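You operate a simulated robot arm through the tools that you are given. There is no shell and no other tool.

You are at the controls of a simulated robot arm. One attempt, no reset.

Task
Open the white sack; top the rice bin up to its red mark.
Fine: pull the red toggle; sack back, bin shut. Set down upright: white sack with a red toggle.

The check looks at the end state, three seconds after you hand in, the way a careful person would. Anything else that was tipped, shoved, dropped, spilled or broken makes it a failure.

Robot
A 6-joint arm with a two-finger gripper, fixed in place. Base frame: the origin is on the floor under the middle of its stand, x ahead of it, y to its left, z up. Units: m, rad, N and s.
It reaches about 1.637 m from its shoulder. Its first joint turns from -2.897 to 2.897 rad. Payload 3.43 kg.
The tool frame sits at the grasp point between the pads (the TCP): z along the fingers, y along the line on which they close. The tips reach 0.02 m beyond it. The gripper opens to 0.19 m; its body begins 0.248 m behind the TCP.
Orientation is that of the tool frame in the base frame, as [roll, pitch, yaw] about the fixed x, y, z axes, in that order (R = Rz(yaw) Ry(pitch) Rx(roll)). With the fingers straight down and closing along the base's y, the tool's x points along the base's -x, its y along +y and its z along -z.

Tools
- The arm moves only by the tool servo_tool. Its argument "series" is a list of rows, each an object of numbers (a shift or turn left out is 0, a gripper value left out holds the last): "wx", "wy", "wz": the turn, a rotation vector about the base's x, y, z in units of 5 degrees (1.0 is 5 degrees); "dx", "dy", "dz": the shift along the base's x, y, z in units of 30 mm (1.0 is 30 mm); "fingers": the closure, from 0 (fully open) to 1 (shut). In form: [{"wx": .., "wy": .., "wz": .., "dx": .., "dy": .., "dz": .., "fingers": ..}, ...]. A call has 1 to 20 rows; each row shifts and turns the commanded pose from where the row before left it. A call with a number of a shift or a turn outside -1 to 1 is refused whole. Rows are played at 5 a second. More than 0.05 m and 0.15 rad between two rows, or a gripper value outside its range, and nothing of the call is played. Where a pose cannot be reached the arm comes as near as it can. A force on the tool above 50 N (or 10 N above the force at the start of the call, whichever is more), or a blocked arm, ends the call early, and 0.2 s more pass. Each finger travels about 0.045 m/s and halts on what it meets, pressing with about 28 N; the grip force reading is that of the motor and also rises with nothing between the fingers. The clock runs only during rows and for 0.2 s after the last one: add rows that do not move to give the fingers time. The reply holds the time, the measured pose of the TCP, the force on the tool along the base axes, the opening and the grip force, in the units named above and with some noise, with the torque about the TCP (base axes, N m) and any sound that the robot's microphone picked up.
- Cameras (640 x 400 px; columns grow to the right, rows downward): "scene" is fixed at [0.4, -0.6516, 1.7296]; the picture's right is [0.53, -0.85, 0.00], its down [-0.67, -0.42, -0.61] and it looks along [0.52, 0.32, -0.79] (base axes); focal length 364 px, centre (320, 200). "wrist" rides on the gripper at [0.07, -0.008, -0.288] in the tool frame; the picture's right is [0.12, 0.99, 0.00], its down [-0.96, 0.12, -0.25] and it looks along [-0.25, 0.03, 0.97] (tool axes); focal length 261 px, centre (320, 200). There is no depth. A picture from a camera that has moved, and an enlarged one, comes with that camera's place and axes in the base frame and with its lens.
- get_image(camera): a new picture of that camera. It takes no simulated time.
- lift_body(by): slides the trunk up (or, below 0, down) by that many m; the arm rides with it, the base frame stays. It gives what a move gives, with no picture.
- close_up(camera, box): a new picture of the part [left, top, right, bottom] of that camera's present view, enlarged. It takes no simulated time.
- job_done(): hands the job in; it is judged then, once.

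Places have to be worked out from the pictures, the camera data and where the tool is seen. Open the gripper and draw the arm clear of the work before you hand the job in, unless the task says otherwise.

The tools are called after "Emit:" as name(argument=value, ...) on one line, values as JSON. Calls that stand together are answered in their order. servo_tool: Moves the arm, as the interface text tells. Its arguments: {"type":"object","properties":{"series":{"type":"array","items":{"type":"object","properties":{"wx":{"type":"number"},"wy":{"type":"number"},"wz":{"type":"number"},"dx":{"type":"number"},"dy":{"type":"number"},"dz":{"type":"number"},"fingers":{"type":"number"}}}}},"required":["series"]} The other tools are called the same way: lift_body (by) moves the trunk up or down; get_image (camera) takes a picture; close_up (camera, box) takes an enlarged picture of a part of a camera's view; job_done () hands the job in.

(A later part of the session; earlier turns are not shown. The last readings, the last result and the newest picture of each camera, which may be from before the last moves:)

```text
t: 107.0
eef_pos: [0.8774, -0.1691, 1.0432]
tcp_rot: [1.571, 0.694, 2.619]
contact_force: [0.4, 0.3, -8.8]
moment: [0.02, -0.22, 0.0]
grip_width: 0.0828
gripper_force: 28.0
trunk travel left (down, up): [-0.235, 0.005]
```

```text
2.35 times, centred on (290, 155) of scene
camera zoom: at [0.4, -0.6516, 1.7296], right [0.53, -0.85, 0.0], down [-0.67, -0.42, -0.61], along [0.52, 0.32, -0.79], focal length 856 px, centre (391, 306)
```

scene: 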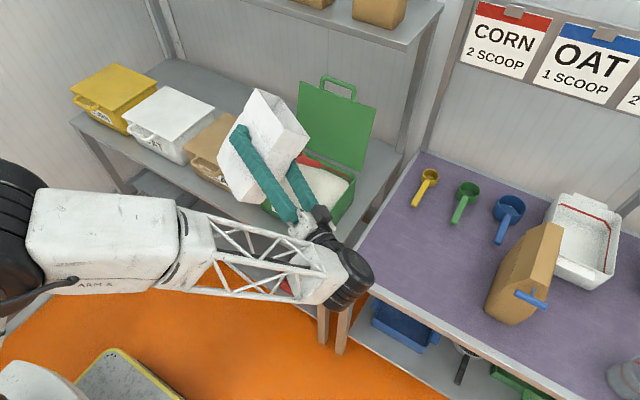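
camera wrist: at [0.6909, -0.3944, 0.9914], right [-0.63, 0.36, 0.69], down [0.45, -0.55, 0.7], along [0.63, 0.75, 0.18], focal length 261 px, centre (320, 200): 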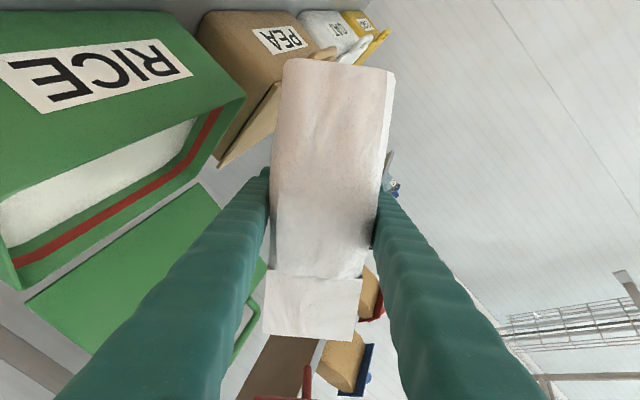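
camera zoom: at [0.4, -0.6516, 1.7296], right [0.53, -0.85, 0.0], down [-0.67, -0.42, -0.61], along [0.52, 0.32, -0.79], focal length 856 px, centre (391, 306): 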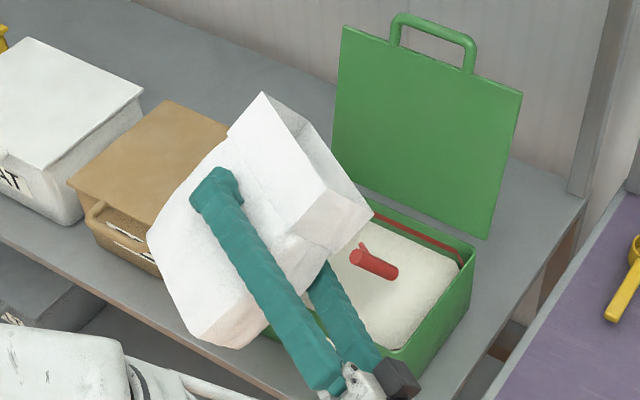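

The mouth is over the bin. I'll shift 18 mm further in for margin, then roll slowly toward 60° while watching the weight and the view.

Emit:
servo_tool(series=[{"dx": 0.3}, {"dx": 0.3}, {"wx": 0.2, "wy": 0.346}, {"wx": 0.2, "wy": 0.346}, {"wx": 0.2, "wy": 0.346}, {"wx": 0.2, "wy": 0.346}, {}])

Emit:
get_image(camera="wrist")

Emit:
close_up(camera="scene", box=[200, 70, 380, 240])

```text
t: 108.6
eef_pos: [0.8975, -0.1699, 1.0432]
tcp_rot: [1.573, 0.553, 2.617]
contact_force: [-0.9, -0.4, -9.2]
moment: [0.09, -0.25, -0.01]
grip_width: 0.083
gripper_force: 27.6
trunk travel left (down, up): [-0.235, 0.005]
```

```text
taken
camera wrist: at [0.7054, -0.3914, 0.9987], right [-0.54, 0.31, 0.78], down [0.53, -0.59, 0.6], along [0.65, 0.74, 0.15], focal length 261 px, centre (320, 200)
```

wrist: 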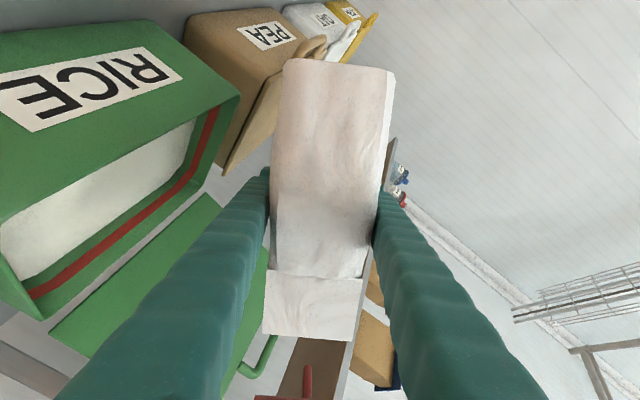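

```text
2.35 times, centred on (290, 155) of scene
camera zoom: at [0.4, -0.6516, 1.7296], right [0.53, -0.85, 0.0], down [-0.67, -0.42, -0.61], along [0.52, 0.32, -0.79], focal length 856 px, centre (391, 306)
```

zoom: 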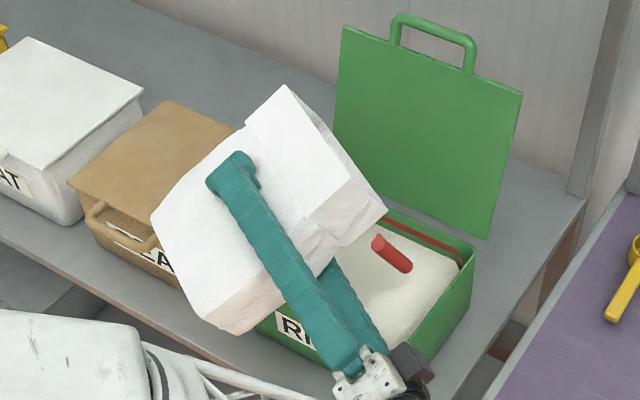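

At about 58° the weight is unchanged, so nothing has poured yet. I'll continue slowly.

Emit:
servo_tool(series=[{"wx": 0.2, "wy": 0.346}, {"wx": 0.2, "wy": 0.346}, {"wx": 0.2, "wy": 0.346}, {}])

Emit:
close_up(camera="scene", box=[200, 70, 380, 240])

```text
t: 109.6
eef_pos: [0.8979, -0.1709, 1.0433]
tcp_rot: [1.572, 0.449, 2.619]
contact_force: [-0.5, 0.0, -8.6]
moment: [0.05, -0.23, 0.0]
grip_width: 0.0829
gripper_force: 27.5
trunk travel left (down, up): [-0.235, 0.005]
```

```text
2.35 times, centred on (290, 155) of scene
camera zoom: at [0.4, -0.6516, 1.7296], right [0.53, -0.85, 0.0], down [-0.67, -0.42, -0.61], along [0.52, 0.32, -0.79], focal length 856 px, centre (391, 306)
```

zoom: 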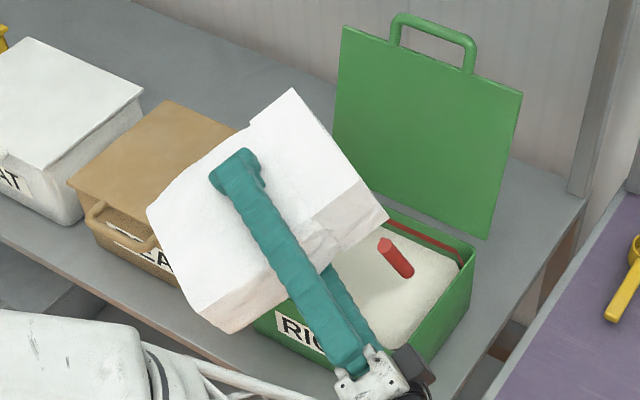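

Emit:
servo_tool(series=[{"dz": -0.35}, {"dz": -0.35, "wx": 0.2, "wy": 0.346}, {"wx": 0.2, "wy": 0.346}, {"wx": 0.1, "wy": 0.173}, {}])

Emit:
close_up(camera="scene", box=[200, 70, 380, 240])

Emit:
get_image(camera="wrist")

```text
t: 110.8
eef_pos: [0.8975, -0.1702, 1.0214]
tcp_rot: [1.57, 0.363, 2.619]
contact_force: [0.1, -1.2, -9.2]
moment: [0.1, -0.23, 0.02]
grip_width: 0.0832
gripper_force: 28.8
trunk travel left (down, up): [-0.235, 0.005]
```

```text
2.35 times, centred on (290, 155) of scene
camera zoom: at [0.4, -0.6516, 1.7296], right [0.53, -0.85, 0.0], down [-0.67, -0.42, -0.61], along [0.52, 0.32, -0.79], focal length 856 px, centre (391, 306)
```

zoom: 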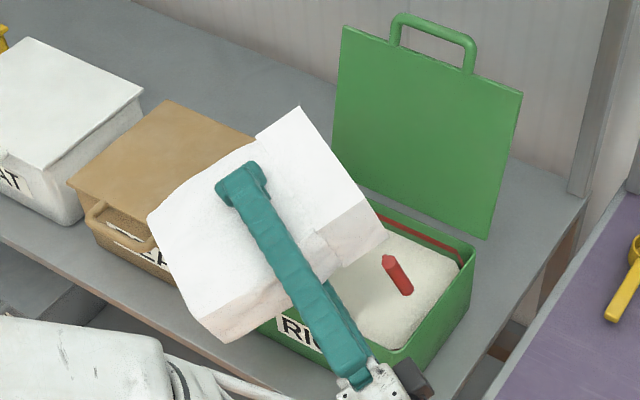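

```text
taken
camera wrist: at [0.6987, -0.3873, 0.9882], right [-0.4, 0.23, 0.89], down [0.62, -0.64, 0.45], along [0.68, 0.73, 0.11], focal length 261 px, centre (320, 200)
```

wrist: 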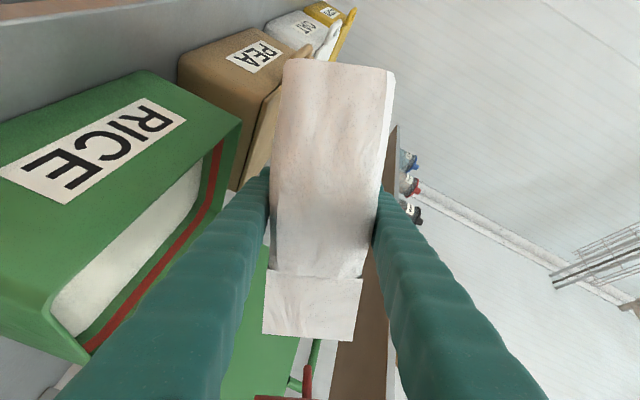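

At 69° still no flow. I'll continue in 3° steps, checking the weight each time.

Emit:
servo_tool(series=[{"wx": 0.15, "wy": 0.26}, {"wx": 0.15, "wy": 0.26}, {}])

Emit:
servo_tool(series=[{"wx": 0.15, "wy": 0.26}, {"wx": 0.15, "wy": 0.26}, {}])

Emit:
close_up(camera="scene", box=[200, 70, 380, 240])

```text
t: 111.6
eef_pos: [0.8969, -0.1693, 1.0205]
tcp_rot: [1.571, 0.309, 2.618]
contact_force: [0.0, 0.4, -8.7]
moment: [0.07, -0.21, -0.02]
grip_width: 0.0828
gripper_force: 28.3
trunk travel left (down, up): [-0.235, 0.005]
```

```text
t: 112.4
eef_pos: [0.8978, -0.1695, 1.0218]
tcp_rot: [1.573, 0.255, 2.618]
contact_force: [-0.6, 0.5, -9.0]
moment: [0.05, -0.24, 0.03]
grip_width: 0.083
gripper_force: 28.0
trunk travel left (down, up): [-0.235, 0.005]
```

```text
2.35 times, centred on (290, 155) of scene
camera zoom: at [0.4, -0.6516, 1.7296], right [0.53, -0.85, 0.0], down [-0.67, -0.42, -0.61], along [0.52, 0.32, -0.79], focal length 856 px, centre (391, 306)
```

zoom: 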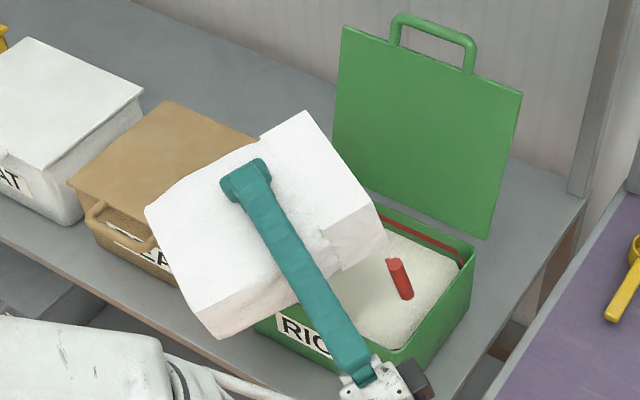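

75° and the weight is still about 9 N. I'll continue in small steps.

Emit:
servo_tool(series=[{"wx": 0.15, "wy": 0.26}, {"wx": 0.15, "wy": 0.26}, {}])

Emit:
servo_tool(series=[{"wx": 0.15, "wy": 0.26}, {"wx": 0.15, "wy": 0.26}, {}])

Emit:
get_image(camera="wrist")

Emit:
close_up(camera="scene", box=[200, 70, 380, 240])

```text
t: 113.2
eef_pos: [0.8968, -0.1703, 1.0204]
tcp_rot: [1.573, 0.205, 2.619]
contact_force: [0.0, 0.3, -8.9]
moment: [0.08, -0.22, -0.01]
grip_width: 0.0829
gripper_force: 27.9
trunk travel left (down, up): [-0.235, 0.005]
```

```text
t: 114.0
eef_pos: [0.8987, -0.1704, 1.0221]
tcp_rot: [1.573, 0.152, 2.617]
contact_force: [-0.3, 0.1, -8.1]
moment: [0.05, -0.23, -0.01]
grip_width: 0.0829
gripper_force: 27.8
trunk travel left (down, up): [-0.235, 0.005]
```

```text
taken
camera wrist: at [0.6946, -0.3852, 1.0028], right [-0.23, 0.14, 0.96], down [0.68, -0.68, 0.26], along [0.69, 0.72, 0.06], focal length 261 px, centre (320, 200)
```

wrist: 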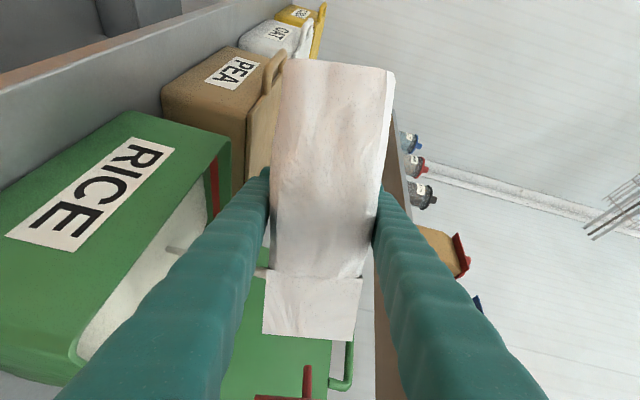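

```text
2.35 times, centred on (290, 155) of scene
camera zoom: at [0.4, -0.6516, 1.7296], right [0.53, -0.85, 0.0], down [-0.67, -0.42, -0.61], along [0.52, 0.32, -0.79], focal length 856 px, centre (391, 306)
```

zoom: 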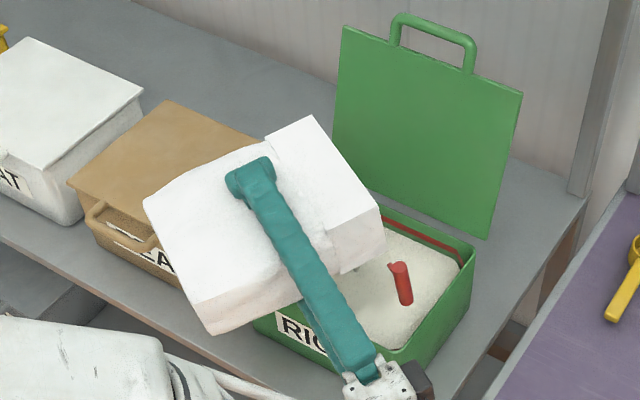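

A stream has started: the wrist view shows it falling from the mouth into the bin, and the weight is dropping. I'll hold here and monitor.

Emit:
servo_tool(series=[{}, {}, {}])

Emit:
close_up(camera="wrist", box=[0, 90, 300, 380])

Emit:
close_up(camera="scene", box=[250, 130, 370, 240])

```text
t: 114.8
eef_pos: [0.897, -0.1701, 1.0221]
tcp_rot: [1.574, 0.15, 2.618]
contact_force: [0.2, -0.1, -7.5]
moment: [0.06, -0.21, -0.01]
grip_width: 0.0829
gripper_force: 28.5
trunk travel left (down, up): [-0.235, 0.005]
```

```text
1.38 times, centred on (150, 235) of wrist
camera zoom: at [0.6946, -0.3852, 1.0027], right [-0.23, 0.14, 0.96], down [0.68, -0.68, 0.26], along [0.69, 0.72, 0.06], focal length 360 px, centre (554, 152)
```

zoom: 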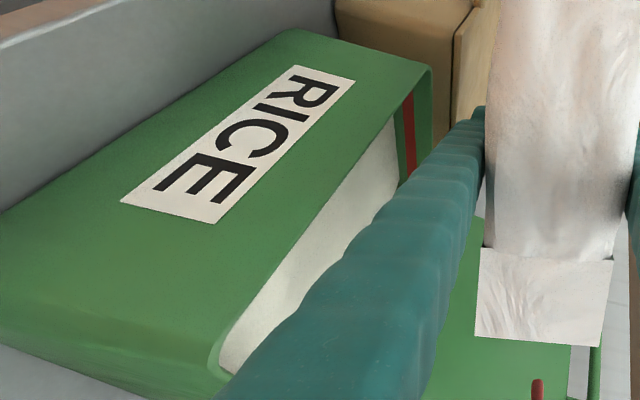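

```text
3.64 times, centred on (310, 185) of scene
camera zoom: at [0.4, -0.6516, 1.7296], right [0.53, -0.85, 0.0], down [-0.67, -0.42, -0.61], along [0.52, 0.32, -0.79], focal length 1323 px, centre (356, 254)
```

zoom: 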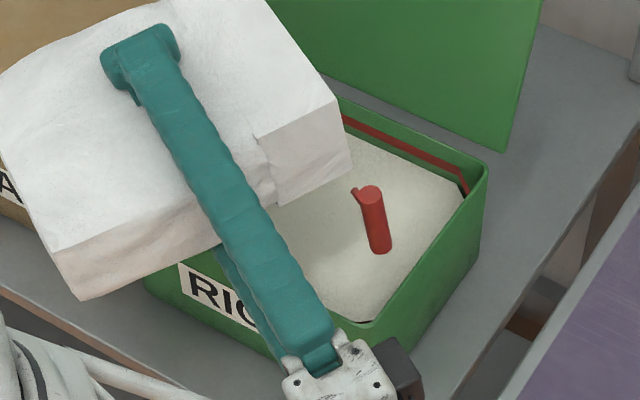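

The stream stopped by itself at this angle, with about 1.4 N poured (8.9 → 7.5 N). I'll zoom in on the visible back-right corner to compare rice level and red mark.

Emit:
close_up(camera="scene", box=[335, 155, 375, 190])

```text
11.43 times, centred on (355, 172) of scene
camera zoom: at [0.4, -0.6516, 1.7296], right [0.53, -0.85, 0.0], down [-0.67, -0.42, -0.61], along [0.52, 0.32, -0.79], focal length 4158 px, centre (-80, 514)
```

zoom: 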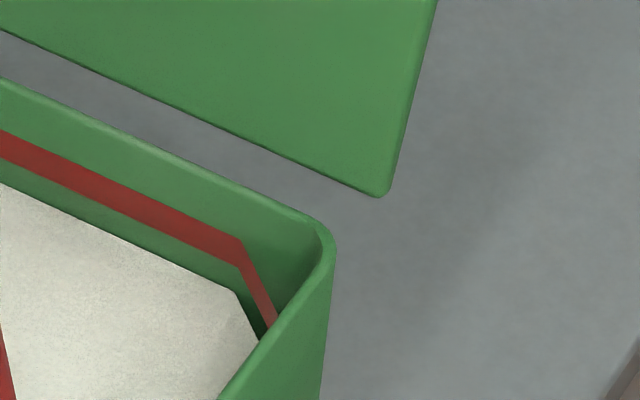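

The rice edge is about 9 mm below the bottom of the red band and 15 mm below its middle, so roughly 3–4.5 N more is needed. I'll continue with small roll steps, letting the flow settle each time.

Emit:
servo_tool(series=[{"wx": 0.15, "wy": 0.26}, {"wx": 0.1, "wy": 0.173}, {}, {}, {}])

Emit:
close_up(camera="scene", box=[335, 155, 375, 190])

Emit:
get_image(camera="scene")

```text
t: 116.0
eef_pos: [0.8986, -0.1698, 1.022]
tcp_rot: [1.571, 0.111, 2.617]
contact_force: [0.1, -0.5, -5.9]
moment: [0.03, -0.17, -0.01]
grip_width: 0.0829
gripper_force: 27.5
trunk travel left (down, up): [-0.235, 0.005]
```

```text
11.43 times, centred on (355, 172) of scene
camera zoom: at [0.4, -0.6516, 1.7296], right [0.53, -0.85, 0.0], down [-0.67, -0.42, -0.61], along [0.52, 0.32, -0.79], focal length 4158 px, centre (-80, 514)
```

zoom: 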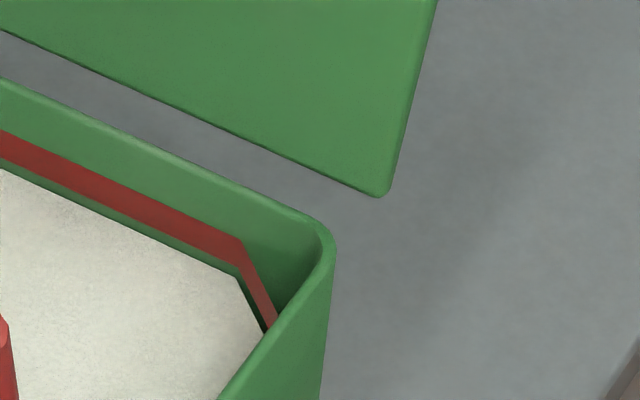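

```text
taken
```

scene: 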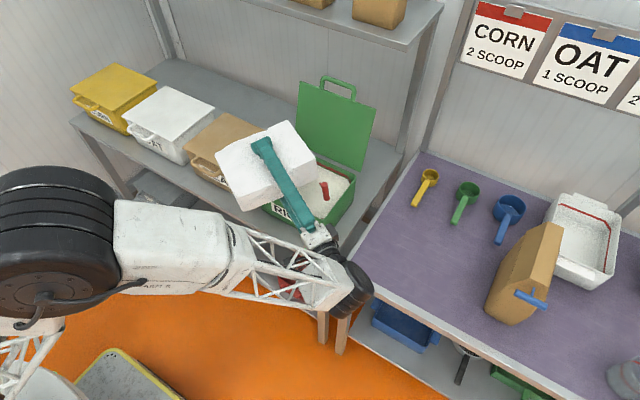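

The weight is 5.9 N and the gap has roughly halved. I'll check that the flow has settled before the next step.

Emit:
servo_tool(series=[{}, {}, {}])

Emit:
close_up(camera="scene", box=[335, 155, 375, 190])

Emit:
get_image(camera="wrist")

```text
t: 116.8
eef_pos: [0.8977, -0.1711, 1.0214]
tcp_rot: [1.571, 0.109, 2.618]
contact_force: [-0.6, -0.1, -6.9]
moment: [0.05, -0.17, 0.02]
grip_width: 0.0829
gripper_force: 28.6
trunk travel left (down, up): [-0.235, 0.005]
```

```text
11.43 times, centred on (355, 172) of scene
camera zoom: at [0.4, -0.6516, 1.7296], right [0.53, -0.85, 0.0], down [-0.67, -0.42, -0.61], along [0.52, 0.32, -0.79], focal length 4158 px, centre (-80, 514)
```

zoom: 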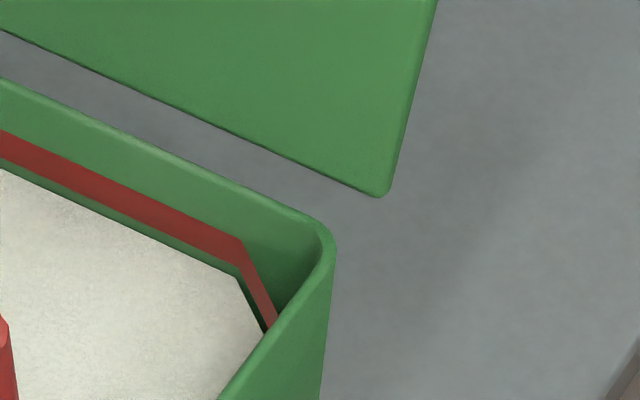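

```text
taken
camera wrist: at [0.6944, -0.3851, 1.0052], right [-0.2, 0.12, 0.97], down [0.69, -0.69, 0.22], along [0.69, 0.72, 0.05], focal length 261 px, centre (320, 200)
```

wrist: 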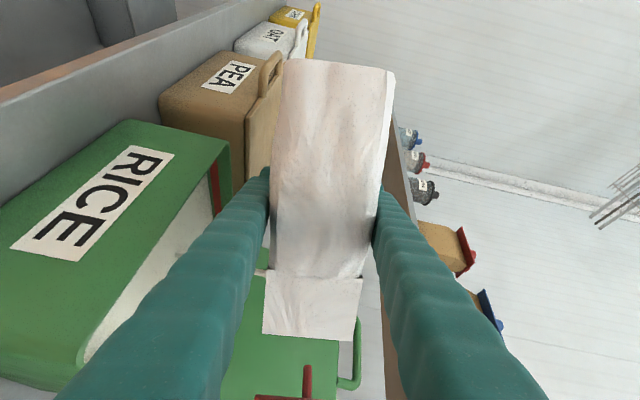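

Settled. Next small step: about 1.5°.

Emit:
servo_tool(series=[{"wx": 0.075, "wy": 0.13}, {"wx": 0.075, "wy": 0.13}, {}, {}, {}, {}])

Emit:
close_up(camera="scene", box=[335, 155, 375, 190])

```text
t: 118.2
eef_pos: [0.8986, -0.1699, 1.021]
tcp_rot: [1.573, 0.082, 2.618]
contact_force: [0.2, 0.1, -5.3]
moment: [0.04, -0.15, -0.05]
grip_width: 0.083
gripper_force: 27.0
trunk travel left (down, up): [-0.235, 0.005]
```

```text
11.43 times, centred on (355, 172) of scene
camera zoom: at [0.4, -0.6516, 1.7296], right [0.53, -0.85, 0.0], down [-0.67, -0.42, -0.61], along [0.52, 0.32, -0.79], focal length 4158 px, centre (-80, 514)
```

zoom: 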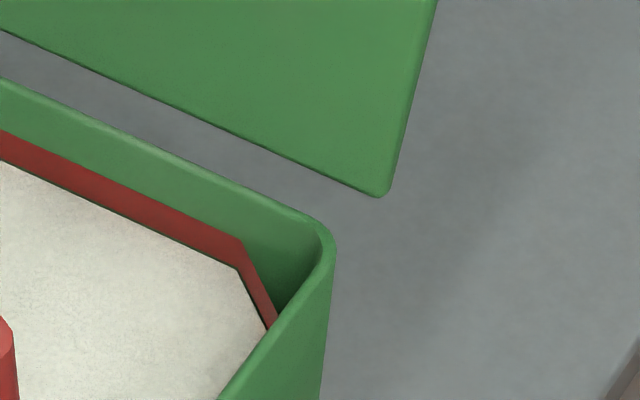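

The rice edge is now at the bottom of the red band. A little more brings it to the middle of the mark: about 1.2° further.

Emit:
servo_tool(series=[{"wx": 0.06, "wy": 0.104}, {"wx": 0.06, "wy": 0.104}, {}, {}, {}, {}])

Emit:
close_up(camera="scene", box=[335, 155, 375, 190])

Emit:
close_up(camera="scene", box=[250, 130, 370, 240])

```text
t: 119.6
eef_pos: [0.8963, -0.1708, 1.0219]
tcp_rot: [1.572, 0.06, 2.619]
contact_force: [-0.1, 0.3, -5.3]
moment: [0.05, -0.15, 0.04]
grip_width: 0.0826
gripper_force: 28.3
trunk travel left (down, up): [-0.235, 0.005]
```

```text
11.43 times, centred on (355, 172) of scene
camera zoom: at [0.4, -0.6516, 1.7296], right [0.53, -0.85, 0.0], down [-0.67, -0.42, -0.61], along [0.52, 0.32, -0.79], focal length 4158 px, centre (-80, 514)
```

zoom: 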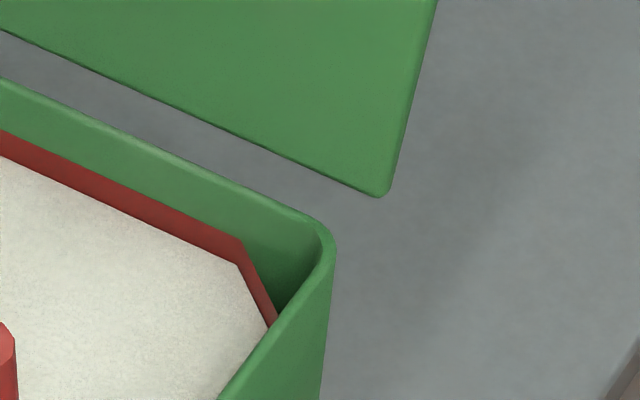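

```text
3.64 times, centred on (310, 185) of scene
camera zoom: at [0.4, -0.6516, 1.7296], right [0.53, -0.85, 0.0], down [-0.67, -0.42, -0.61], along [0.52, 0.32, -0.79], focal length 1323 px, centre (356, 254)
```

zoom: 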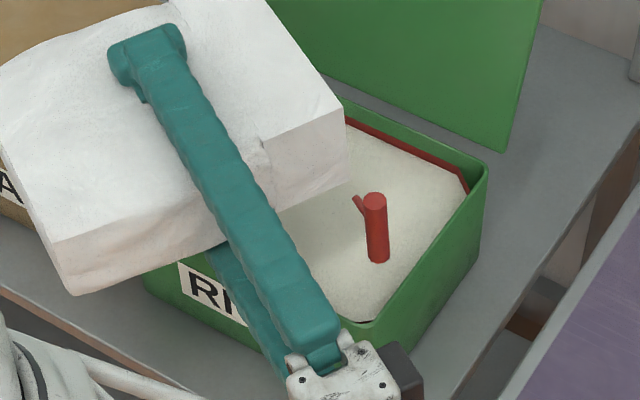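

The rice is now just into the lower part of the band. One more small step should reach the middle.

Emit:
servo_tool(series=[{"wx": 0.06, "wy": 0.104}, {"wx": 0.06, "wy": 0.104}, {}, {}, {}, {}])

Emit:
close_up(camera="scene", box=[335, 155, 375, 190])

```text
t: 121.0
eef_pos: [0.8976, -0.1703, 1.0213]
tcp_rot: [1.573, 0.042, 2.618]
contact_force: [0.0, -0.6, -4.6]
moment: [0.04, -0.11, 0.0]
grip_width: 0.0826
gripper_force: 27.6
trunk travel left (down, up): [-0.235, 0.005]
```

```text
11.43 times, centred on (355, 172) of scene
camera zoom: at [0.4, -0.6516, 1.7296], right [0.53, -0.85, 0.0], down [-0.67, -0.42, -0.61], along [0.52, 0.32, -0.79], focal length 4158 px, centre (-80, 514)
```

zoom: 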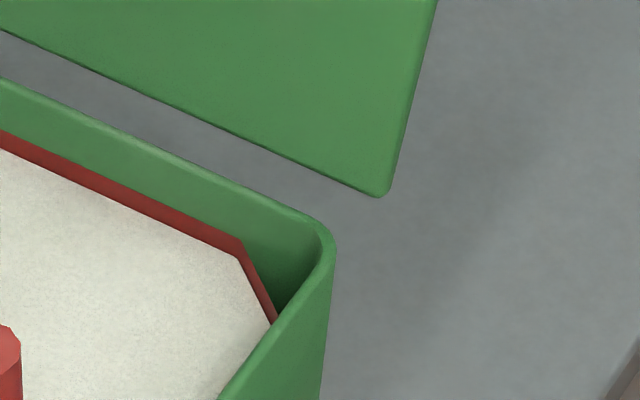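

The rice edge now sits about mid-band, so I'll stop pouring. I'll roll back upright while rising, then check the level from above.

Emit:
servo_tool(series=[{"wx": -0.5, "wy": -0.866, "dz": 0.1}, {"wx": -0.5, "wy": -0.866, "dz": 0.2}, {"wx": -0.5, "wy": -0.866, "dz": 0.3}, {"wx": -0.5, "wy": -0.866, "dz": 0.3}, {"wx": -0.5, "wy": -0.866, "dz": 0.3}, {"wx": -0.5, "wy": -0.866, "dz": 0.3}, {"wx": -0.5, "wy": -0.866, "dz": 0.3}, {"wx": -0.5, "wy": -0.866, "dz": 0.3}, {"wx": -0.5, "wy": -0.866, "dz": 0.3}, {"wx": -0.5, "wy": -0.866, "dz": 0.2}, {"wx": -0.5, "wy": -0.866, "dz": 0.1}, {"wx": -0.5, "wy": -0.866}, {"wx": -0.5, "wy": -0.866}, {"wx": -0.5, "wy": -0.866}, {"wx": -0.5, "wy": -0.866}, {"wx": -0.5, "wy": -0.866}, {"wx": -0.5, "wy": -0.866}, {"wx": -0.25, "wy": -0.433}, {}])

Emit:
get_image(camera="wrist")

Emit:
get_image(camera="scene")

```text
t: 125.0
eef_pos: [0.8976, -0.1686, 1.1038]
tcp_rot: [1.276, 1.569, 2.321]
contact_force: [-0.3, -0.5, -4.0]
moment: [0.06, -0.02, -0.01]
grip_width: 0.0827
gripper_force: 28.3
trunk travel left (down, up): [-0.235, 0.005]
```

```text
taken
camera wrist: at [0.7605, -0.4228, 1.0322], right [-0.86, 0.5, -0.12], down [-0.22, -0.16, 0.96], along [0.46, 0.85, 0.25], focal length 261 px, centre (320, 200)
```

wrist: 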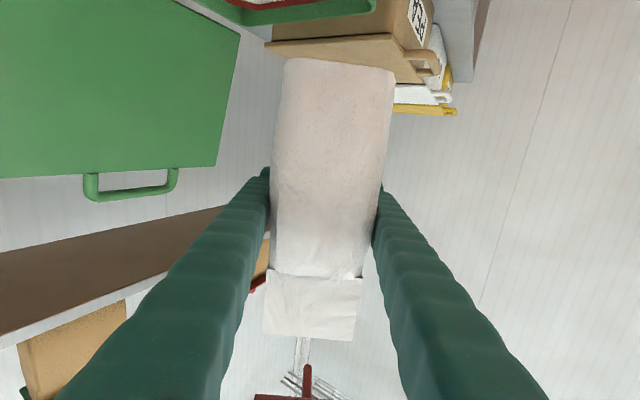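

```text
taken
```

scene: 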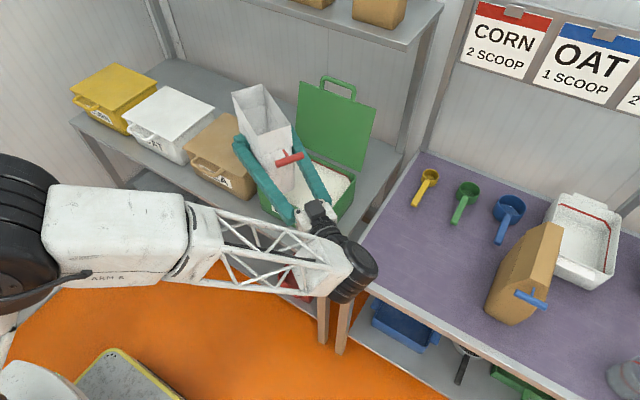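

The sack is upright again at about 4 N. I'll start carrying it back and pause halfway to inspect the rice level unobstructed.

Emit:
servo_tool(series=[{"dx": 0.211, "dy": -0.5, "wz": -0.5}, {"dx": 0.211, "dy": -0.93, "wz": -0.75}, {"dx": 0.211, "dy": -0.93, "wz": -0.75}, {"dx": 0.211, "dy": -0.93, "wz": -0.75}, {"dx": 0.211, "dy": -0.93, "wz": -0.75}, {"dx": 0.211, "dy": -0.93, "wz": -0.75}, {"dx": 0.211, "dy": -0.93, "wz": -0.75}, {"dx": 0.211, "dy": -0.93, "wz": -0.75}, {"dx": 0.211, "dy": -0.93, "wz": -0.75}, {}])

Emit:
get_image(camera="scene")

Emit:
close_up(camera="scene", box=[250, 140, 370, 245])

Emit:
get_image(camera="wrist")

```text
t: 127.2
eef_pos: [0.9537, -0.408, 1.1068]
tcp_rot: [1.404, 1.567, 1.882]
contact_force: [0.0, -0.1, -4.2]
moment: [0.08, -0.07, 0.0]
grip_width: 0.0826
gripper_force: 27.9
trunk travel left (down, up): [-0.235, 0.005]
```

```text
taken
```

scene: 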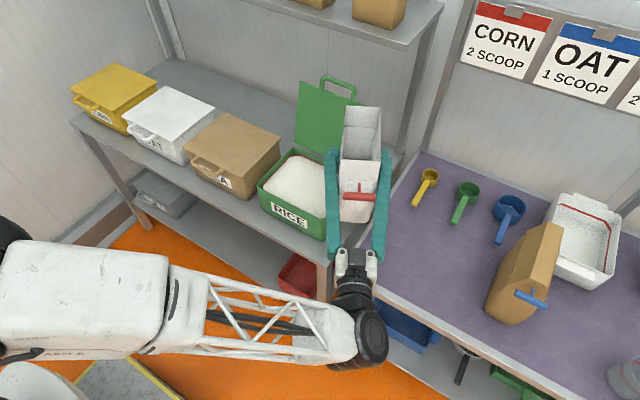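

```text
3.81 times, centred on (310, 192) of scene
camera zoom: at [0.4, -0.6516, 1.7296], right [0.53, -0.85, 0.0], down [-0.67, -0.42, -0.61], along [0.52, 0.32, -0.79], focal length 1386 px, centre (358, 229)
```

zoom: 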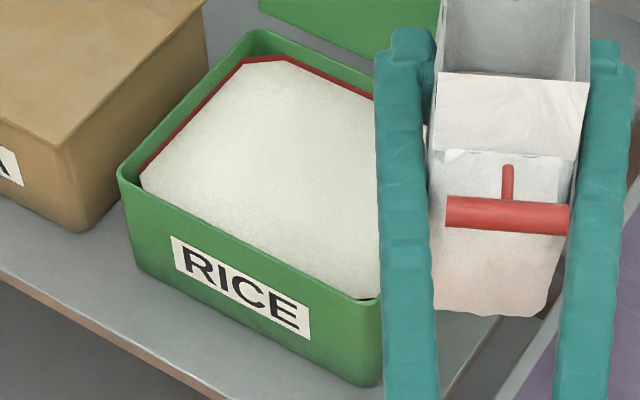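

```text
taken
camera wrist: at [0.7017, -0.5487, 1.0351], right [-0.46, 0.88, -0.12], down [-0.27, -0.01, 0.96], along [0.85, 0.47, 0.25], focal length 261 px, centre (320, 200)
```

wrist: 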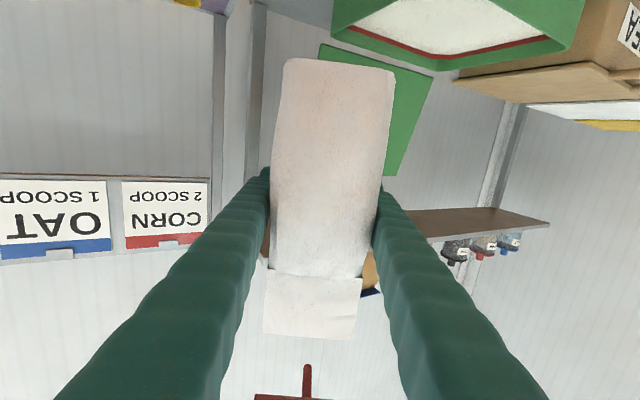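

The rice surface now meets the red line. I'll zoom on the back-left corner to judge it precisely.

Emit:
close_up(camera="scene", box=[275, 140, 325, 175])

Emit:
close_up(camera="scene", box=[275, 155, 315, 190])

```text
11.43 times, centred on (300, 158) of scene
camera zoom: at [0.4, -0.6516, 1.7296], right [0.53, -0.85, 0.0], down [-0.67, -0.42, -0.61], along [0.52, 0.32, -0.79], focal length 4158 px, centre (549, 686)
```

zoom: 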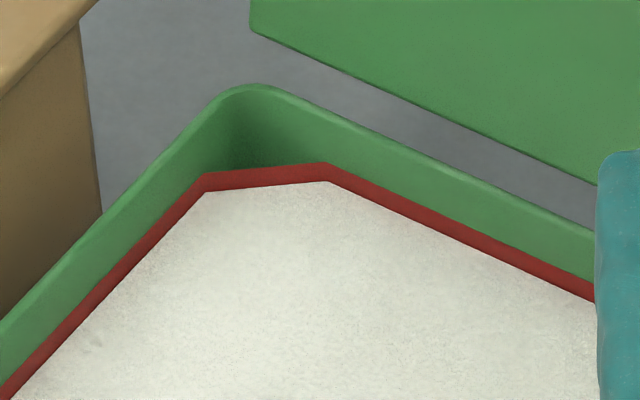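

```text
11.43 times, centred on (295, 172) of scene
camera zoom: at [0.4, -0.6516, 1.7296], right [0.53, -0.85, 0.0], down [-0.67, -0.42, -0.61], along [0.52, 0.32, -0.79], focal length 4158 px, centre (606, 514)
```

zoom: 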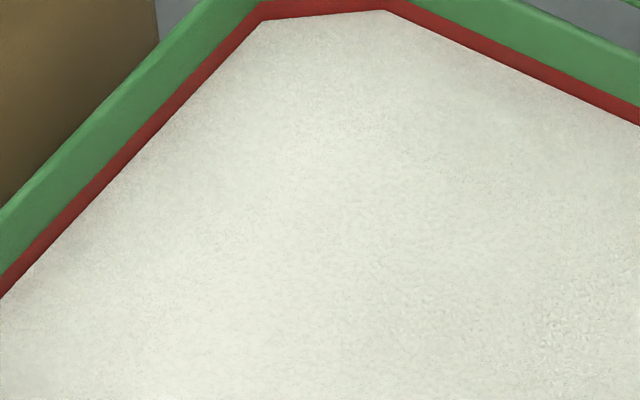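

The rice edge lies in the middle of the red band, and I see no spillage around the bin. I'll continue carrying the sack back over its original spot on the table.

Emit:
servo_tool(series=[{"dx": 0.19, "dy": -0.846, "wz": -0.685}, {"dx": 0.19, "dy": -0.846, "wz": -0.685}, {"dx": 0.19, "dy": -0.846, "wz": -0.685}, {"dx": 0.19, "dy": -0.846, "wz": -0.685}, {"dx": 0.19, "dy": -0.846, "wz": -0.685}, {"dx": 0.19, "dy": -0.846, "wz": -0.685}, {"dx": 0.19, "dy": -0.846, "wz": -0.685}, {"dx": 0.19, "dy": -0.846, "wz": -0.685}, {}])

Emit:
get_image(camera="wrist")

Emit:
get_image(camera="scene")

```text
t: 129.2
eef_pos: [0.9983, -0.6099, 1.104]
tcp_rot: [1.53, 1.569, 1.528]
contact_force: [0.3, 0.8, -4.2]
moment: [-0.01, -0.07, 0.01]
grip_width: 0.0827
gripper_force: 28.2
trunk travel left (down, up): [-0.235, 0.005]
```

```text
taken
camera wrist: at [0.7116, -0.6185, 1.0331], right [0.0, 0.99, -0.12], down [-0.25, 0.11, 0.96], along [0.97, 0.03, 0.25], focal length 261 px, centre (320, 200)
```

wrist: 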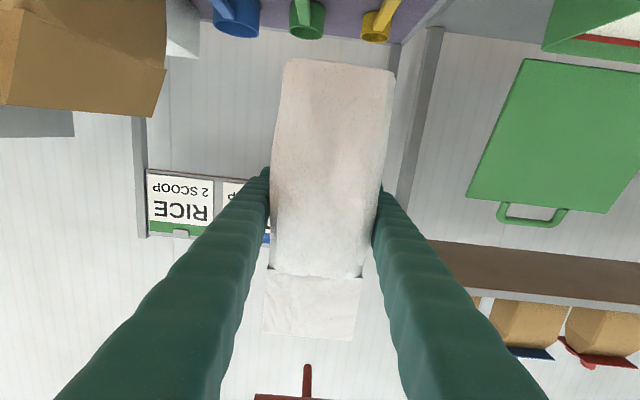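

```text
taken
```

scene: 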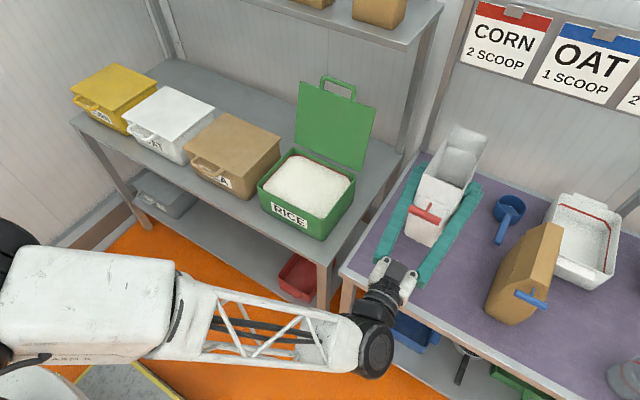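

Orientation is square to the table again. I'll lower most of the way, then creep down until contact.

Emit:
servo_tool(series=[{"dz": -0.8}, {"dz": -1}, {"dz": -1}, {"dz": -1}, {"dz": -0.8}, {"dz": -0.4}, {}])

Emit:
servo_tool(series=[{"dz": -0.12}, {"dz": -0.12}, {"dz": -0.12}, {}])

Emit:
get_image(camera="wrist")

```text
t: 130.8
eef_pos: [0.9998, -0.611, 0.9526]
tcp_rot: [1.386, 1.571, 1.384]
contact_force: [1.0, -0.2, -4.7]
moment: [0.02, -0.13, 0.0]
grip_width: 0.0829
gripper_force: 28.1
trunk travel left (down, up): [-0.235, 0.005]
```

```text
t: 131.8
eef_pos: [0.9998, -0.6113, 0.9413]
tcp_rot: [1.436, 1.568, 1.434]
contact_force: [0.5, 0.2, -4.5]
moment: [-0.02, -0.12, 0.0]
grip_width: 0.0827
gripper_force: 27.7
trunk travel left (down, up): [-0.235, 0.005]
```

```text
taken
camera wrist: at [0.7122, -0.6198, 0.8714], right [0.0, 0.99, -0.12], down [-0.25, 0.11, 0.96], along [0.97, 0.03, 0.25], focal length 261 px, centre (320, 200)
```

wrist: 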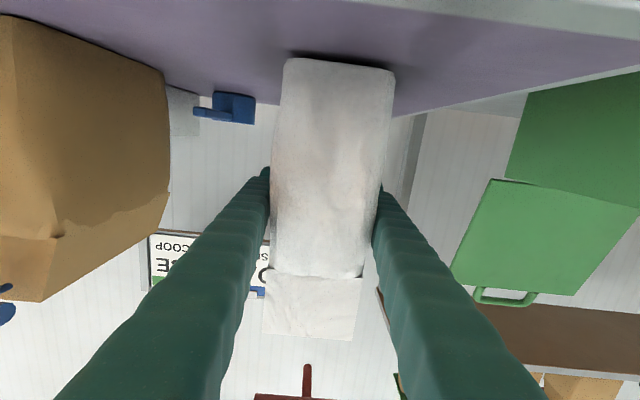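

Almost down. I'll creep the last few millimetres until the table takes the weight.

Emit:
servo_tool(series=[{"dz": -0.07}, {"dz": -0.07}, {}])

Emit:
servo_tool(series=[{"dz": -0.05}, {}])

Emit:
close_up(camera="wrist", box=[240, 20, 420, 130])

```text
t: 132.6
eef_pos: [1.0003, -0.6104, 0.9398]
tcp_rot: [1.108, 1.569, 1.105]
contact_force: [-1.4, 1.1, -1.2]
moment: [-0.06, -0.31, 0.02]
grip_width: 0.0829
gripper_force: 28.0
trunk travel left (down, up): [-0.235, 0.005]
```

```text
t: 133.2
eef_pos: [1.0004, -0.6101, 0.939]
tcp_rot: [0.652, 1.568, 0.649]
contact_force: [-3.4, 2.7, 8.1]
moment: [-0.13, -0.68, 0.09]
grip_width: 0.0829
gripper_force: 28.2
trunk travel left (down, up): [-0.235, 0.005]
```

```text
3.56 times, centred on (330, 75) of wrist
camera zoom: at [0.7124, -0.6195, 0.8673], right [0.0, 0.99, -0.12], down [-0.25, 0.11, 0.96], along [0.97, 0.03, 0.25], focal length 927 px, centre (284, 644)
```

zoom: 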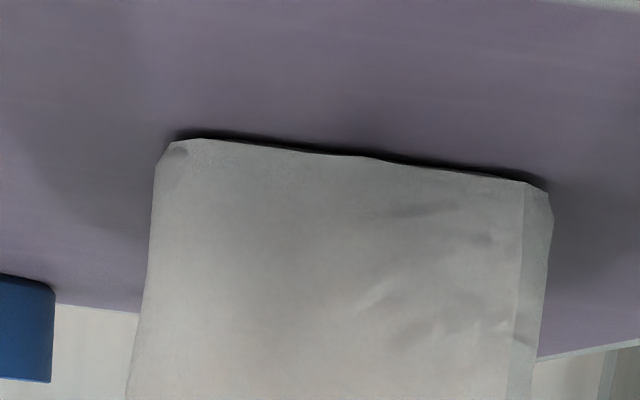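

The table has the weight, with slight contact at the back edge first, so the residual tilt is tiny. I'll relax a hair and open the fingers to let it settle flat.

Emit:
servo_tool(series=[{"dz": 0.04}, {"fingers": 0.5}, {"fingers": 0.4}, {"fingers": 0.3}, {"fingers": 0.3}, {"fingers": 0.3}])

Emit:
close_up(camera="wrist", box=[240, 20, 420, 130])

Emit:
close_up(camera="scene", box=[370, 150, 500, 290])

```text
t: 134.6
eef_pos: [1.0006, -0.6119, 0.939]
tcp_rot: [1.358, 1.57, 1.359]
contact_force: [0.0, -1.4, 0.0]
moment: [0.0, 0.0, 0.01]
grip_width: 0.1332
gripper_force: 0.1
trunk travel left (down, up): [-0.235, 0.005]
```

```text
3.56 times, centred on (330, 75) of wrist
camera zoom: at [0.7123, -0.6199, 0.8673], right [0.0, 0.99, -0.12], down [-0.25, 0.11, 0.96], along [0.97, 0.03, 0.25], focal length 927 px, centre (284, 644)
```

zoom: 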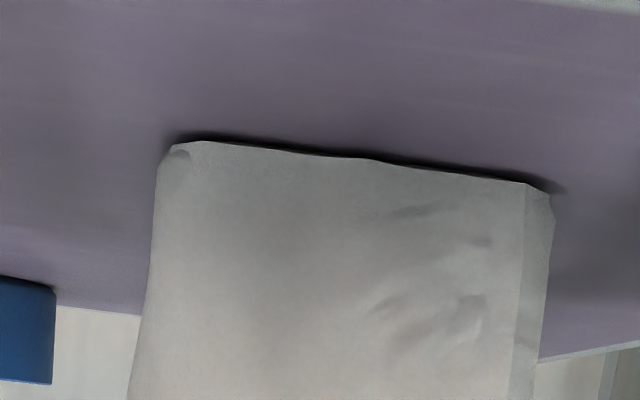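

```text
2.86 times, centred on (435, 220) of scene
camera zoom: at [0.4, -0.6516, 1.7296], right [0.53, -0.85, 0.0], down [-0.67, -0.42, -0.61], along [0.52, 0.32, -0.79], focal length 1039 px, centre (-9, 143)
```

zoom: 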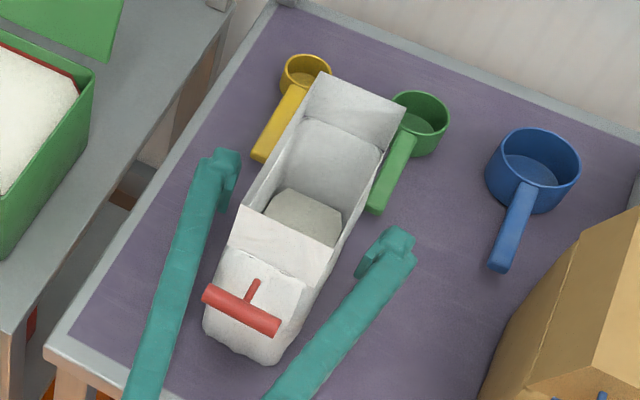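

The sack stands upright on its spot. I'll withdraw straight back, under the toggle.

Emit:
servo_tool(series=[{"dx": -0.5}, {"dx": -1}, {"dx": -1}, {"dx": -1}, {"dx": -1}, {"dx": -1}, {"dx": -1}, {"dx": -1}, {"dx": -1}, {"dx": -1}, {"dx": -1}, {"dx": -1}, {}])

Emit:
get_image(camera="wrist")

Emit:
get_image(camera="scene")

Emit:
close_up(camera="scene", box=[380, 150, 500, 290])

```text
t: 137.4
eef_pos: [0.6532, -0.6117, 0.9369]
tcp_rot: [1.283, 1.569, 1.283]
contact_force: [-0.3, -0.6, 0.4]
moment: [-0.02, 0.03, 0.03]
grip_width: 0.1331
gripper_force: 0.0
trunk travel left (down, up): [-0.235, 0.005]
```

```text
taken
camera wrist: at [0.3654, -0.6205, 0.8663], right [0.0, 0.99, -0.12], down [-0.25, 0.11, 0.96], along [0.97, 0.03, 0.25], focal length 261 px, centre (320, 200)
```

wrist: 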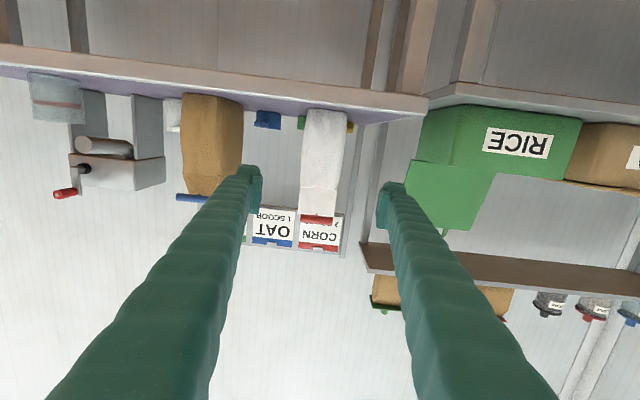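

```text
taken
```

scene: 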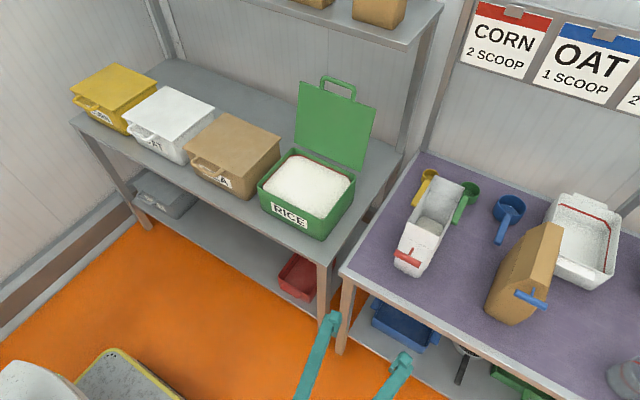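

```text
2.86 times, centred on (440, 220) of scene
camera zoom: at [0.4, -0.6516, 1.7296], right [0.53, -0.85, 0.0], down [-0.67, -0.42, -0.61], along [0.52, 0.32, -0.79], focal length 1039 px, centre (-23, 143)
```

zoom: 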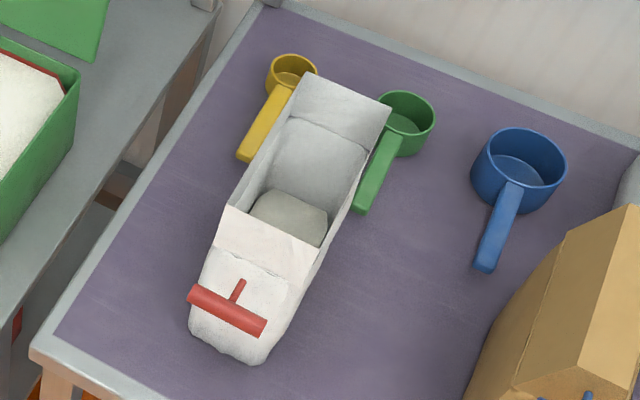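

The sack is upright at its place, with the yellow and green scoops untouched. Now the lid: I'll rise, tilt the tool to about 50°, open the gripper fully and move in front of the open lid's handle.

Emit:
servo_tool(series=[{"dz": 1, "wy": 1, "fingers": 0.0}, {"dz": 1, "wy": 1}, {"dz": 1, "wy": 1}, {"dz": 1, "wy": 1}, {"dz": 1, "wy": 1}, {"dz": 1, "wy": 1}, {"dz": 1, "wy": 1}, {"dz": 1, "wy": 1}, {"dz": 0.8}, {"dy": 1, "dx": 0.3}, {"dy": 1, "dx": 0.6}, {"dy": 1, "dx": 0.6}, {"dy": 1, "dx": 0.6}, {"dy": 1, "dx": 0.6}, {"dy": 1, "dx": 0.6}, {"dy": 1, "dx": 0.6}, {"dy": 1, "dx": 0.6}, {"dy": 1, "dx": 0.6}, {"dy": 1, "dx": 0.6}])

Emit:
servo_tool(series=[{"dy": 1, "dx": 0.6}, {"dy": 1, "dx": 0.6}, {"dy": 0.35, "dx": 0.6}, {}])

Emit:
get_image(camera="wrist")

Emit:
get_image(camera="scene")

```text
t: 141.4
eef_pos: [0.8241, -0.3117, 1.2005]
tcp_rot: [3.14, 0.873, 3.137]
contact_force: [0.0, 0.7, 0.4]
moment: [0.06, 0.0, 0.03]
grip_width: 0.1899
gripper_force: 0.0
trunk travel left (down, up): [-0.235, 0.005]
```

```text
t: 142.4
eef_pos: [0.8789, -0.2393, 1.1993]
tcp_rot: [3.14, 0.873, 3.139]
contact_force: [0.4, -0.1, -0.3]
moment: [0.05, -0.01, 0.0]
grip_width: 0.19
gripper_force: 0.1
trunk travel left (down, up): [-0.235, 0.005]
```

```text
taken
camera wrist: at [0.6133, -0.2476, 1.33], right [-0.07, 0.99, -0.09], down [0.43, 0.11, 0.9], along [0.9, 0.03, -0.43], focal length 261 px, centre (320, 200)
```

wrist: 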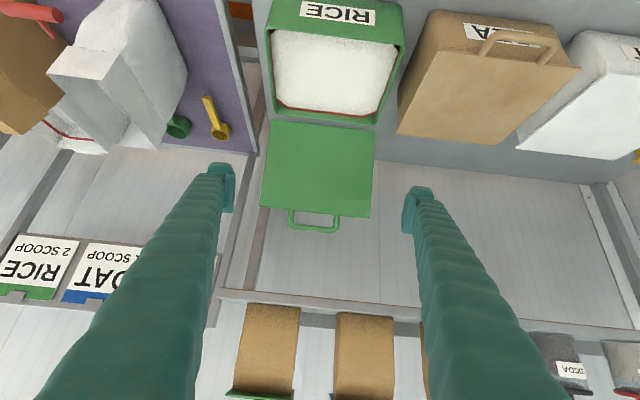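

```text
taken
```

scene: 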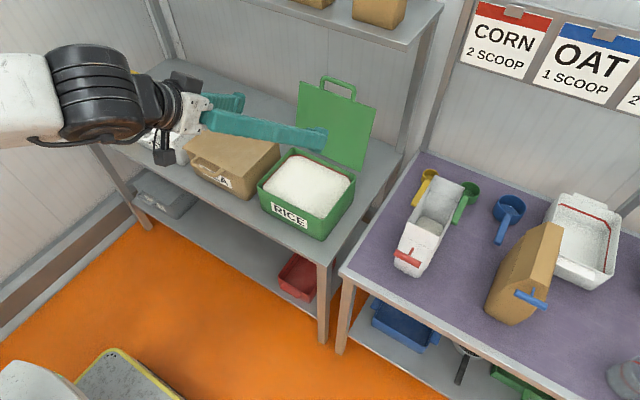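

Emit:
close_up(camera="wrist", box=[240, 100, 400, 250])

Emit:
close_up(camera="scene", box=[280, 60, 390, 160])

```text
2.67 times, centred on (320, 175) of wrist
camera zoom: at [0.6133, -0.2476, 1.33], right [-0.07, 0.99, -0.09], down [0.43, 0.11, 0.9], along [0.9, 0.03, -0.43], focal length 695 px, centre (320, 267)
```

zoom: 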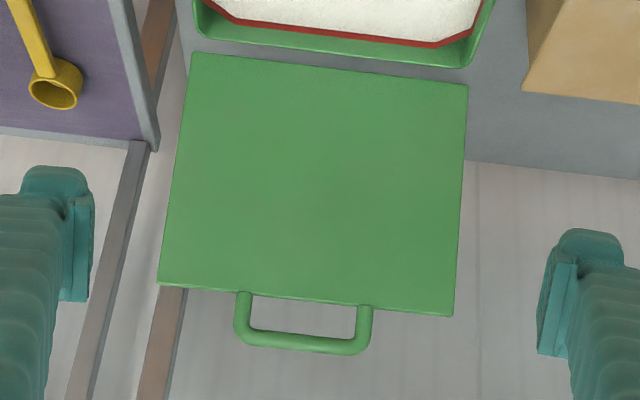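

```text
4.00 times, centred on (335, 110) of scene
camera zoom: at [0.4, -0.6516, 1.7296], right [0.53, -0.85, 0.0], down [-0.67, -0.42, -0.61], along [0.52, 0.32, -0.79], focal length 1455 px, centre (260, 560)
```

zoom: 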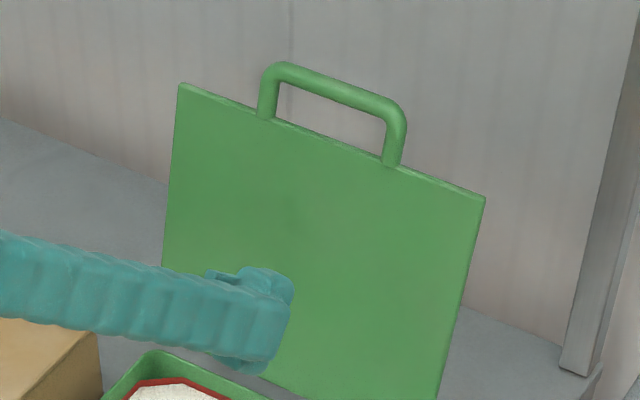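

The handle bar triangulates to (1.171, −0.237, 1.134), so the lid rests at about 107°. I'll approach along the tool axis to straddle the handle.

Emit:
servo_tool(series=[{"dx": 1, "dy": 0.06}, {"dx": 1}, {"dx": 1}, {"dx": 1}, {"dx": 1}, {"dx": 1}, {"dx": 0.7}, {}])

Emit:
servo_tool(series=[{"dx": 0.65, "dz": -0.55}, {"dx": 0.65, "dz": -0.55}, {"dx": 0.65, "dz": -0.55}, {}])

Emit:
get_image(camera="wrist")

Emit:
close_up(camera="scene", box=[250, 40, 400, 160])

```text
t: 144.2
eef_pos: [1.0829, -0.2372, 1.2021]
tcp_rot: [3.141, 0.872, 3.138]
contact_force: [0.0, -0.3, -0.1]
moment: [-0.01, -0.01, 0.01]
grip_width: 0.1897
gripper_force: 0.0
trunk travel left (down, up): [-0.235, 0.005]
```

```text
t: 145.2
eef_pos: [1.1405, -0.2385, 1.1543]
tcp_rot: [3.141, 0.872, 3.137]
contact_force: [0.2, 0.8, 0.0]
moment: [0.0, -0.04, 0.02]
grip_width: 0.1901
gripper_force: 0.1
trunk travel left (down, up): [-0.235, 0.005]
```

```text
taken
camera wrist: at [0.874, -0.2471, 1.2836], right [-0.07, 0.99, -0.09], down [0.43, 0.11, 0.9], along [0.9, 0.03, -0.43], focal length 261 px, centre (320, 200)
```

wrist: 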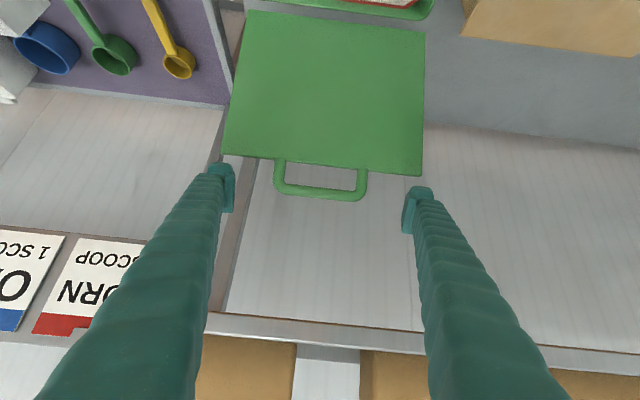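

```text
3.33 times, centred on (325, 100) of scene
camera zoom: at [0.4, -0.6516, 1.7296], right [0.53, -0.85, 0.0], down [-0.67, -0.42, -0.61], along [0.52, 0.32, -0.79], focal length 1213 px, centre (303, 533)
```

zoom: 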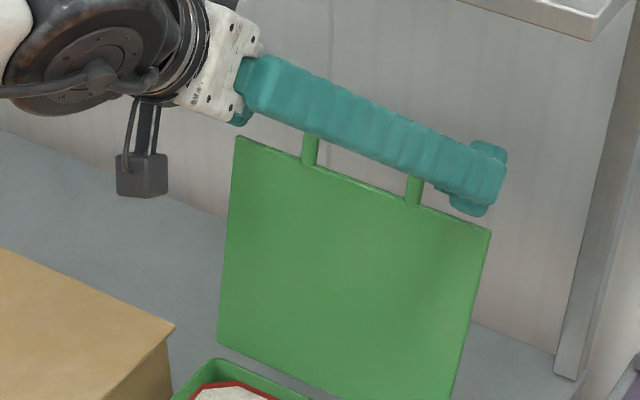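

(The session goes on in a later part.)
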